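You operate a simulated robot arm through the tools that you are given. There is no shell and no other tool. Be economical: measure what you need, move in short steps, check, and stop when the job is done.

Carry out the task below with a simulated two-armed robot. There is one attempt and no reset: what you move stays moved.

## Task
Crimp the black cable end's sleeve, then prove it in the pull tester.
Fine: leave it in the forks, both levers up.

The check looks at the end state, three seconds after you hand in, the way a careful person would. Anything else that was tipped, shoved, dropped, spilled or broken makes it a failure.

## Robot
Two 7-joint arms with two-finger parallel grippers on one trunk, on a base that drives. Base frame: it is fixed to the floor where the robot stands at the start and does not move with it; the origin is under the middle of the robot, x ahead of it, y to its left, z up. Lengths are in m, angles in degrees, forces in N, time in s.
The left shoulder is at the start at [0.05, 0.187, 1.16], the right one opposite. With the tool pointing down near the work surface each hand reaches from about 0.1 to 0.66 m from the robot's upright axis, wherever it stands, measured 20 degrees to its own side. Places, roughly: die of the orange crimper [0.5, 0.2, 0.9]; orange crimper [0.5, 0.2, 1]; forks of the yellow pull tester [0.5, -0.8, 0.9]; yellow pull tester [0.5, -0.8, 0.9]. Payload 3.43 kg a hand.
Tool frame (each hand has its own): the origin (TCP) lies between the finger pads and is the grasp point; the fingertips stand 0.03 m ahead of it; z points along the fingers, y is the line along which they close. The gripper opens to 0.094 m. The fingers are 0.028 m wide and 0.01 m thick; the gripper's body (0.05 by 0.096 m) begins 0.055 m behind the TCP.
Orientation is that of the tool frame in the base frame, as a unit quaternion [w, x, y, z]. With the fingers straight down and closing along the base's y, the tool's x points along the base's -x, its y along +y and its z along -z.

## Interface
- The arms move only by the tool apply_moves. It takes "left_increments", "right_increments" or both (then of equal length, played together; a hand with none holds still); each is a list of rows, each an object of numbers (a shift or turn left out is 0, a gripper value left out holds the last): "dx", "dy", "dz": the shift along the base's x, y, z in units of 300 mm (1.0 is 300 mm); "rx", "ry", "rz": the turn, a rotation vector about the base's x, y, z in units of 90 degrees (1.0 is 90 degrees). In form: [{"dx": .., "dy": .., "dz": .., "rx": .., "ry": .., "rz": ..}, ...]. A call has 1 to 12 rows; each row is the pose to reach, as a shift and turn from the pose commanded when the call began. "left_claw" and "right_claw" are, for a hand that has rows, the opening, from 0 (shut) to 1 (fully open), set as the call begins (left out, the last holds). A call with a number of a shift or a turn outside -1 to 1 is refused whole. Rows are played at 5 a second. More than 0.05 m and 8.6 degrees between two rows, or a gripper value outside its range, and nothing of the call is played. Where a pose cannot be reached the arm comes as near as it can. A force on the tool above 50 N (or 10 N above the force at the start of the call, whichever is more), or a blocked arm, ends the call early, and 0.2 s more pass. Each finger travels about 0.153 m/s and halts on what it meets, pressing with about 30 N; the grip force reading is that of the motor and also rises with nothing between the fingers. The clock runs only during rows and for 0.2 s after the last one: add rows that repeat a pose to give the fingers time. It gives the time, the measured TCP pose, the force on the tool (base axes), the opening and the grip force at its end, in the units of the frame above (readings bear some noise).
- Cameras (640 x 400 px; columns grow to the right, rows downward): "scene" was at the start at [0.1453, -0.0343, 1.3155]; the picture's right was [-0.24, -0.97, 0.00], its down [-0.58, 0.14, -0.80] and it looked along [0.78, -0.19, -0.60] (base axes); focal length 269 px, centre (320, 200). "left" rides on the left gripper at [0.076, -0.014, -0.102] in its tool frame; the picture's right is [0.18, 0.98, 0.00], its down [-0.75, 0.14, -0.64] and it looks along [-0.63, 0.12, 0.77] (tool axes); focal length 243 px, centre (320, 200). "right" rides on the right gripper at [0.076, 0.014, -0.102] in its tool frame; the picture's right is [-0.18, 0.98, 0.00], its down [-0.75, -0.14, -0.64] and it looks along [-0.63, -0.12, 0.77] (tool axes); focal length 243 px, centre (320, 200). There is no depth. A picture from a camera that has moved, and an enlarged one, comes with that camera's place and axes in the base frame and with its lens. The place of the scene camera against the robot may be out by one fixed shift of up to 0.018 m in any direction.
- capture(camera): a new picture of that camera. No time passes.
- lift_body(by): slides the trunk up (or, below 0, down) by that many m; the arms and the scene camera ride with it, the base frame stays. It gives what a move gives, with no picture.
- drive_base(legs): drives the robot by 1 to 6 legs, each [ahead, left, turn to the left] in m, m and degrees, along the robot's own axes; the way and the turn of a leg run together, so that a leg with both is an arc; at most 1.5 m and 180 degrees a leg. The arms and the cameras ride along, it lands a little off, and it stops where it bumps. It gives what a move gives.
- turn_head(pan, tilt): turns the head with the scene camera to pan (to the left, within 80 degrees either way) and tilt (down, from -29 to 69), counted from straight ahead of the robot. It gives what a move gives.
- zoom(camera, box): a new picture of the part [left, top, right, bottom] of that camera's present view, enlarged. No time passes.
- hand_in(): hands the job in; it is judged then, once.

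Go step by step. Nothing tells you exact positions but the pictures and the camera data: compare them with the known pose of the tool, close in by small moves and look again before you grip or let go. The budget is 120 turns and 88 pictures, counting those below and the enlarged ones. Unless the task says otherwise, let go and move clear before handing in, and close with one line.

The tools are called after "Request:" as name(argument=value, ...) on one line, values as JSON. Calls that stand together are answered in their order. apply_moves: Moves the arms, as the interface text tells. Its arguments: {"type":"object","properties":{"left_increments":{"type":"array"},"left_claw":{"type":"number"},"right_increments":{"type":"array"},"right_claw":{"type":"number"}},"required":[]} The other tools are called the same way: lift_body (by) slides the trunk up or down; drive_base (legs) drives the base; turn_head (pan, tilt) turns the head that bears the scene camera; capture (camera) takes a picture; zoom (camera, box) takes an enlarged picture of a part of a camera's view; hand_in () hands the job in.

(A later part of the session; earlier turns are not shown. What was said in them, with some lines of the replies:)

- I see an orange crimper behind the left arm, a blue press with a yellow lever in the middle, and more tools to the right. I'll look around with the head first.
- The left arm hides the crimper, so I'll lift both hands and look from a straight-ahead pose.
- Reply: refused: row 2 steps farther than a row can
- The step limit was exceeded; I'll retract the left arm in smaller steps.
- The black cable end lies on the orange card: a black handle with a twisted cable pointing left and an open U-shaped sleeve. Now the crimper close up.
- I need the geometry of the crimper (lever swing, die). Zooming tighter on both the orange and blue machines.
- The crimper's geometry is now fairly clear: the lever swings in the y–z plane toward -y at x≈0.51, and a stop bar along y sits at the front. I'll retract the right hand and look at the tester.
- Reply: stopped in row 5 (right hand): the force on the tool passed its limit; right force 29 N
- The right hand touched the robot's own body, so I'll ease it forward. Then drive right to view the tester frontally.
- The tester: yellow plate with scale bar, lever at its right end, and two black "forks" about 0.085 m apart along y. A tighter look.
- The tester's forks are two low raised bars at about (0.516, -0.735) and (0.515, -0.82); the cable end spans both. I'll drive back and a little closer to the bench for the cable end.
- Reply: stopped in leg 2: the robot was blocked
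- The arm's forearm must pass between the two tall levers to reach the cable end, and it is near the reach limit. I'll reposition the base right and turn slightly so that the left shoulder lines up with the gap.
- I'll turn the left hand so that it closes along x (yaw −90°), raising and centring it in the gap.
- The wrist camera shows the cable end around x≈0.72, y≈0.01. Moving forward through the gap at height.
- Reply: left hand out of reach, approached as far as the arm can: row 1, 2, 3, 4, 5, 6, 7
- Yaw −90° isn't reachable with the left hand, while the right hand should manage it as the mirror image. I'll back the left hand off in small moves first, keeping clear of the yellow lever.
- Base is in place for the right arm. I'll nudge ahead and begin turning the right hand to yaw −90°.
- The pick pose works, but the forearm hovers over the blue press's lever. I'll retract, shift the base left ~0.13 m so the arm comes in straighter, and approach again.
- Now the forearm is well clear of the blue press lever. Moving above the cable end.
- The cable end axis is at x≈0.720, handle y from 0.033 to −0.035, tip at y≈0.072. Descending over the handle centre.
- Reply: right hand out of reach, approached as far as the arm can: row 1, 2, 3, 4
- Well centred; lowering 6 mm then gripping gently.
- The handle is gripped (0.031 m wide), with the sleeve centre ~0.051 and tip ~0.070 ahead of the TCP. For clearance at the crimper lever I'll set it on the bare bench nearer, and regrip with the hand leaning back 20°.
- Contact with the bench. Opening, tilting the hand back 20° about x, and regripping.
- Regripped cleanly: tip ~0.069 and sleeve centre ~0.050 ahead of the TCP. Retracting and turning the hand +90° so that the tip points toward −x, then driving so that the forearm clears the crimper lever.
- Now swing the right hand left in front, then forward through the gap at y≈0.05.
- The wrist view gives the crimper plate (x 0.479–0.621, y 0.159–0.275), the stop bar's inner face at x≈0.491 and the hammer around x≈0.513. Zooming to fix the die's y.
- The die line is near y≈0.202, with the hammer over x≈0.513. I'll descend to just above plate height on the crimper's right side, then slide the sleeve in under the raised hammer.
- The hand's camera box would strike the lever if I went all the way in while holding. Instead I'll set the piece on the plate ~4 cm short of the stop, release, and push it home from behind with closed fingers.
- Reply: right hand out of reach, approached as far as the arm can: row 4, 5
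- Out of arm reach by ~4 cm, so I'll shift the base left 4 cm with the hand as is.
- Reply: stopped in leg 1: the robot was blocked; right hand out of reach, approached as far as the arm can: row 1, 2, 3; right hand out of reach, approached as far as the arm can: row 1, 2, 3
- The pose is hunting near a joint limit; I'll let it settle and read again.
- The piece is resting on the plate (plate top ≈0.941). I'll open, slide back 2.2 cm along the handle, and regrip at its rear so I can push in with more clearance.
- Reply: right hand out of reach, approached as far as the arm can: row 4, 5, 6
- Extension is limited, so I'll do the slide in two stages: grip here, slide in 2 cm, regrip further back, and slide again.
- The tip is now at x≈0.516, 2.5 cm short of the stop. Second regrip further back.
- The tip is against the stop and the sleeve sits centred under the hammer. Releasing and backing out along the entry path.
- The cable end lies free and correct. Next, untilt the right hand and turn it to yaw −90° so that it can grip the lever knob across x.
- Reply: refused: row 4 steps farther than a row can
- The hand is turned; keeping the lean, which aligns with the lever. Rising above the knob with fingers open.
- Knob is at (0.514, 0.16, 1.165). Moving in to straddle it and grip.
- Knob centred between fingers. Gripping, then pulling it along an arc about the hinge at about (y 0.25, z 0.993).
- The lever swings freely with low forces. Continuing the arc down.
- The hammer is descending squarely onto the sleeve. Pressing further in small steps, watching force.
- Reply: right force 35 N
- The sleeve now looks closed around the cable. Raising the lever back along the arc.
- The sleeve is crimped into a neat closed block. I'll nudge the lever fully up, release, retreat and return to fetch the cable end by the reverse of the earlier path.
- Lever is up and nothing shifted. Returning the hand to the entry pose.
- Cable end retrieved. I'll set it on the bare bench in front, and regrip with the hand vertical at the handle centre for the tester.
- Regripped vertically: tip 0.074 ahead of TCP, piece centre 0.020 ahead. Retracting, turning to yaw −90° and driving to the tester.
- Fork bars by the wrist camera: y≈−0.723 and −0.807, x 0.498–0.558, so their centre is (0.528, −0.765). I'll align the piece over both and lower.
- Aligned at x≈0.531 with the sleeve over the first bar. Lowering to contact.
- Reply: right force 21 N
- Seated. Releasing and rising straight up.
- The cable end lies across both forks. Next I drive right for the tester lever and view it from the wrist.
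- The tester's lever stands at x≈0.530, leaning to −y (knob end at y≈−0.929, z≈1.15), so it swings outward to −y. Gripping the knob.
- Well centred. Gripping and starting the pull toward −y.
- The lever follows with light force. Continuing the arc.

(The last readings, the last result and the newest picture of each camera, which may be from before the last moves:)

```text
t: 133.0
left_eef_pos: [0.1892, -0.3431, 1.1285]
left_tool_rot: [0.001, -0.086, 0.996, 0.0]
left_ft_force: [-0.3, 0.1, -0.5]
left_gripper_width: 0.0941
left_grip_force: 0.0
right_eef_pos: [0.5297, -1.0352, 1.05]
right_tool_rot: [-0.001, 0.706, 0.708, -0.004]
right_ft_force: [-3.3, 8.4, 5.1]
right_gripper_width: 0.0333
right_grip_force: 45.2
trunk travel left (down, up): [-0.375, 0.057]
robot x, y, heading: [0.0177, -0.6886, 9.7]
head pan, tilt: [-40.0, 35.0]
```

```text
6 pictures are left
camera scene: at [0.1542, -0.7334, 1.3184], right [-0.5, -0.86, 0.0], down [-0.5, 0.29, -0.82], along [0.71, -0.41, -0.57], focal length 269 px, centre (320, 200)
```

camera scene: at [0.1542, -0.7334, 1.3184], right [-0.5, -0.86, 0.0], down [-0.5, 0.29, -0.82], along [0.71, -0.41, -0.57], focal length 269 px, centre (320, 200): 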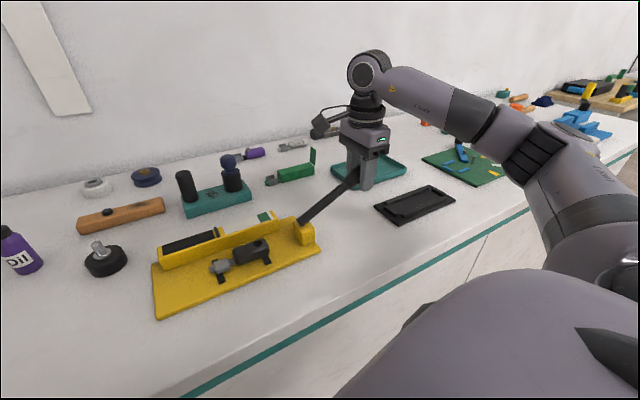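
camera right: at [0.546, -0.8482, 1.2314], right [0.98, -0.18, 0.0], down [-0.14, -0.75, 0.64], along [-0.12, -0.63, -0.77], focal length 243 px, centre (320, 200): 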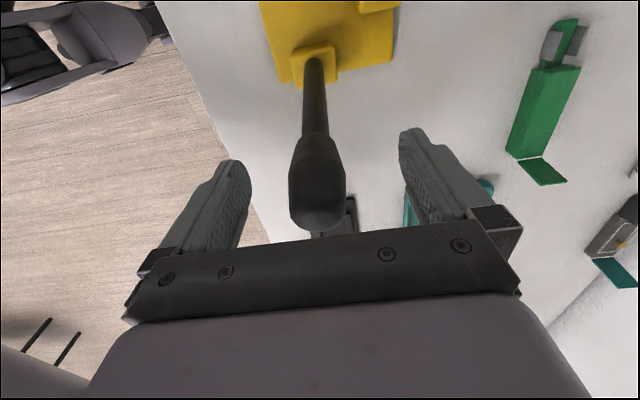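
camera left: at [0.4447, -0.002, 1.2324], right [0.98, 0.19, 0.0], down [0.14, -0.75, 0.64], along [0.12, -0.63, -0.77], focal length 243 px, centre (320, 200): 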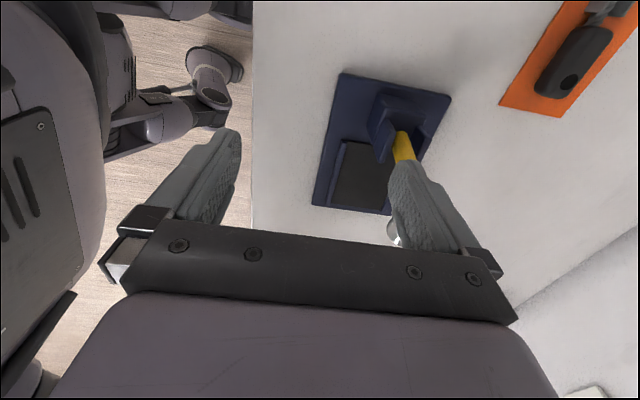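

Request:
apply_moves(right_increments=[{"dy": -0.025, "dz": -0.05}, {"dy": -0.044, "dz": -0.103}, {"dy": -0.06, "dz": -0.16}, {"dy": -0.068, "dz": -0.216}, {"dy": -0.068, "dz": -0.216}])

Request:
zoom(camera="scene", box=[140, 160, 400, 320])

```text
t: 134.2
left_eef_pos: [0.1884, -0.3425, 1.1299]
left_tool_rot: [0.001, -0.085, 0.996, -0.002]
left_ft_force: [-0.3, 0.1, -0.2]
left_gripper_width: 0.0942
left_grip_force: 0.0
right_eef_pos: [0.5291, -1.0549, 0.9891]
right_tool_rot: [0.001, 0.706, 0.709, -0.001]
right_ft_force: [-3.7, 6.1, 22.2]
right_gripper_width: 0.0323
right_grip_force: 44.9
trunk travel left (down, up): [-0.375, 0.057]
robot x, y, heading: [0.0204, -0.6882, 9.9]
head pan, tilt: [-40.0, 35.0]
```

```text
2.46 times, centred on (270, 240) of scene
camera zoom: at [0.1528, -0.7327, 1.3189], right [-0.5, -0.86, 0.0], down [-0.49, 0.29, -0.82], along [0.71, -0.41, -0.57], focal length 662 px, centre (443, 102)
```

zoom: 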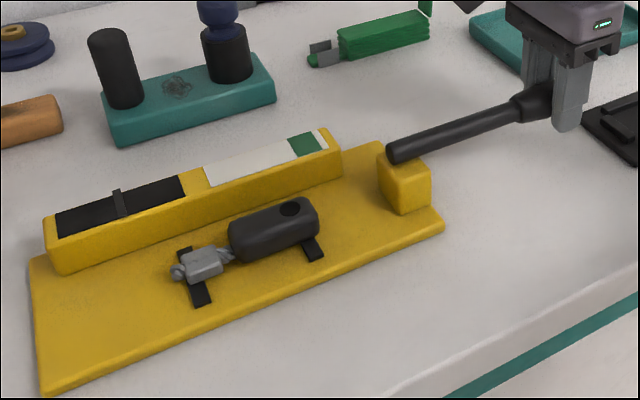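

The lever is nearly horizontal, but the indicator has moved onto the dark window rather than toward green. I'll press to the end stop and look closely at the gauge.

Request:
apply_moves(right_increments=[{"dz": -0.02}, {"dz": -0.04}, {"dz": -0.05, "dy": 0.003}, {"dz": -0.05, "dy": 0.003}, {"dz": -0.05, "dy": 0.003}])

Request:
zoom(camera="scene", box=[150, 200, 320, 300])

```text
t: 134.8
left_eef_pos: [0.1879, -0.3429, 1.1284]
left_tool_rot: [0.001, -0.086, 0.996, -0.002]
left_ft_force: [-0.9, -0.3, -0.5]
left_gripper_width: 0.0941
left_grip_force: 0.0
right_eef_pos: [0.5291, -1.0539, 0.9871]
right_tool_rot: [0.006, 0.706, 0.708, 0.007]
right_ft_force: [-14.5, 4.0, 23.7]
right_gripper_width: 0.0326
right_grip_force: 45.0
trunk travel left (down, up): [-0.375, 0.057]
robot x, y, heading: [0.0205, -0.6877, 10.1]
head pan, tilt: [-40.0, 35.0]
stopped in row 3 (right hand): the force on the tool passed its limit (the readings are from after the stop); the commanded pose is now the measured one
```

```text
3.76 times, centred on (235, 250) of scene
camera zoom: at [0.1512, -0.7327, 1.3186], right [-0.5, -0.86, 0.0], down [-0.49, 0.29, -0.82], along [0.71, -0.41, -0.57], focal length 1012 px, centre (640, 12)
```

zoom: 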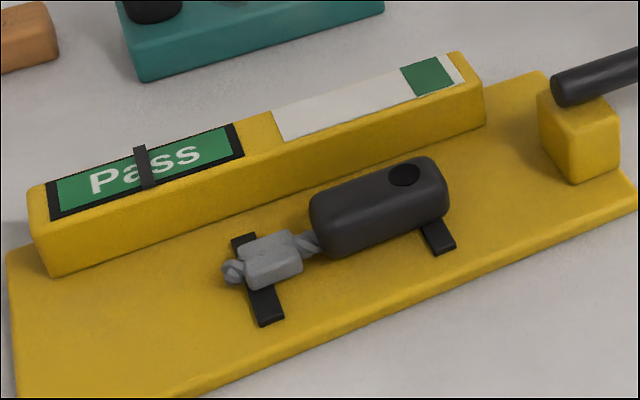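

The display reads "Pass". Raising the lever back along the arc.

Request:
apply_moves(right_increments=[{"dy": 0.005, "dz": 0.05}, {"dy": 0.018, "dz": 0.107}, {"dy": 0.065, "dz": 0.212}, {"dy": 0.133, "dz": 0.305}, {"dy": 0.219, "dz": 0.383}, {"dy": 0.319, "dz": 0.44}, {"dy": 0.375, "dz": 0.463}, {"dy": 0.43, "dz": 0.48}])

```text
t: 136.6
left_eef_pos: [0.1883, -0.3445, 1.1294]
left_tool_rot: [0.0, -0.086, 0.996, 0.0]
left_ft_force: [-0.4, 0.2, -0.4]
left_gripper_width: 0.0941
left_grip_force: 0.1
right_eef_pos: [0.53, -0.9271, 1.126]
right_tool_rot: [0.005, 0.708, 0.706, 0.002]
right_ft_force: [-18.3, -9.0, 3.9]
right_gripper_width: 0.0308
right_grip_force: 44.9
trunk travel left (down, up): [-0.375, 0.057]
robot x, y, heading: [0.0229, -0.6894, 9.8]
head pan, tilt: [-40.0, 35.0]
```

Request:
apply_moves(right_increments=[{"dy": 0.006, "dz": 0.008}, {"dy": 0.006, "dz": 0.008}])

Request:
apply_moves(right_increments=[{"dz": 0}, {"dz": 0}, {"dz": 0.0}, {"dz": 0.12}, {"dz": 0.25}, {"dz": 0.4}, {"dz": 0.4, "dx": -0.15}, {"dz": 0.4, "dx": -0.3}], right_claw=1)

Request:
capture(camera="scene")

```text
t: 137.2
left_eef_pos: [0.189, -0.3441, 1.13]
left_tool_rot: [0.001, -0.086, 0.996, 0.0]
left_ft_force: [-0.3, -1.1, -0.3]
left_gripper_width: 0.0941
left_grip_force: 0.1
right_eef_pos: [0.5289, -0.9273, 1.1256]
right_tool_rot: [0.003, 0.707, 0.707, 0.001]
right_ft_force: [-27.4, -2.6, -19.8]
right_gripper_width: 0.0309
right_grip_force: 44.8
trunk travel left (down, up): [-0.375, 0.057]
robot x, y, heading: [0.0205, -0.6831, 10.0]
head pan, tilt: [-40.0, 35.0]
```

```text
t: 139.0
left_eef_pos: [0.1891, -0.3448, 1.1287]
left_tool_rot: [0.0, -0.085, 0.996, -0.001]
left_ft_force: [-0.8, 0.2, 0.3]
left_gripper_width: 0.094
left_grip_force: 0.0
right_eef_pos: [0.4421, -0.9249, 1.2484]
right_tool_rot: [0.005, 0.707, 0.707, 0.006]
right_ft_force: [0.2, 0.1, -0.6]
right_gripper_width: 0.094
right_grip_force: 0.0
trunk travel left (down, up): [-0.375, 0.057]
robot x, y, heading: [0.0196, -0.686, 9.9]
head pan, tilt: [-40.0, 35.0]
```

```text
3 pictures are left
camera scene: at [0.1544, -0.7345, 1.3184], right [-0.5, -0.86, 0.0], down [-0.5, 0.29, -0.82], along [0.71, -0.41, -0.57], focal length 269 px, centre (320, 200)
```

scene: 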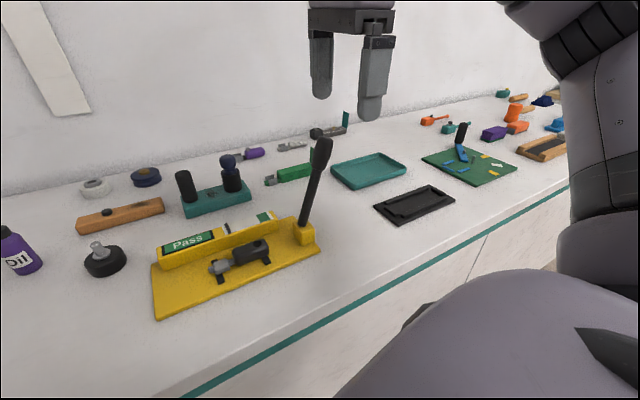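

Pass still shows, the lever is up and the cable end rests in the forks. A last check that the crimper lever has stayed up.

Request:
turn_head(pan=52, tilt=22)

Request:
capture(camera="scene")

```text
t: 140.7
left_eef_pos: [0.1902, -0.3441, 1.1294]
left_tool_rot: [-0.001, -0.085, 0.996, -0.001]
left_ft_force: [-0.9, 0.4, -0.1]
left_gripper_width: 0.094
left_grip_force: 0.0
right_eef_pos: [0.4434, -0.9234, 1.2488]
right_tool_rot: [0.005, 0.708, 0.707, 0.005]
right_ft_force: [0.4, -0.6, 0.2]
right_gripper_width: 0.094
right_grip_force: 0.0
trunk travel left (down, up): [-0.375, 0.057]
robot x, y, heading: [0.0234, -0.6902, 9.6]
head pan, tilt: [52.0, 22.0]
```

```text
2 pictures are left
camera scene: at [0.1229, -0.6086, 1.3389], right [0.88, -0.47, 0.0], down [-0.18, -0.33, -0.93], along [0.44, 0.82, -0.37], focal length 269 px, centre (320, 200)
```

scene: 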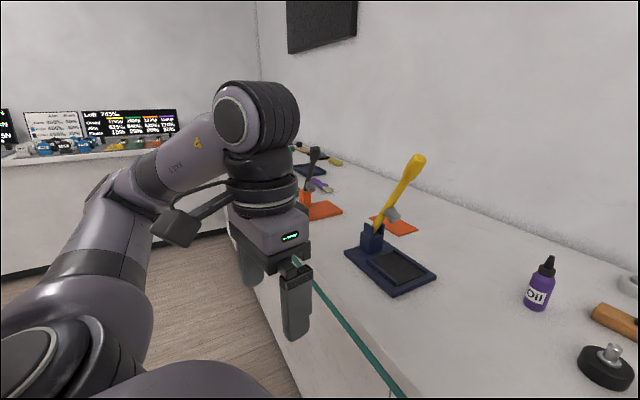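

The crimper lever is still up and everything else stands where it was, so I am handing in.

Request:
hand_in()

```text
The job is handed in.
```

The black cable end's sleeve is crimped and the pull tester reads "Pass"; the cable end is lying in the forks, both levers are up, and the job is handed in.
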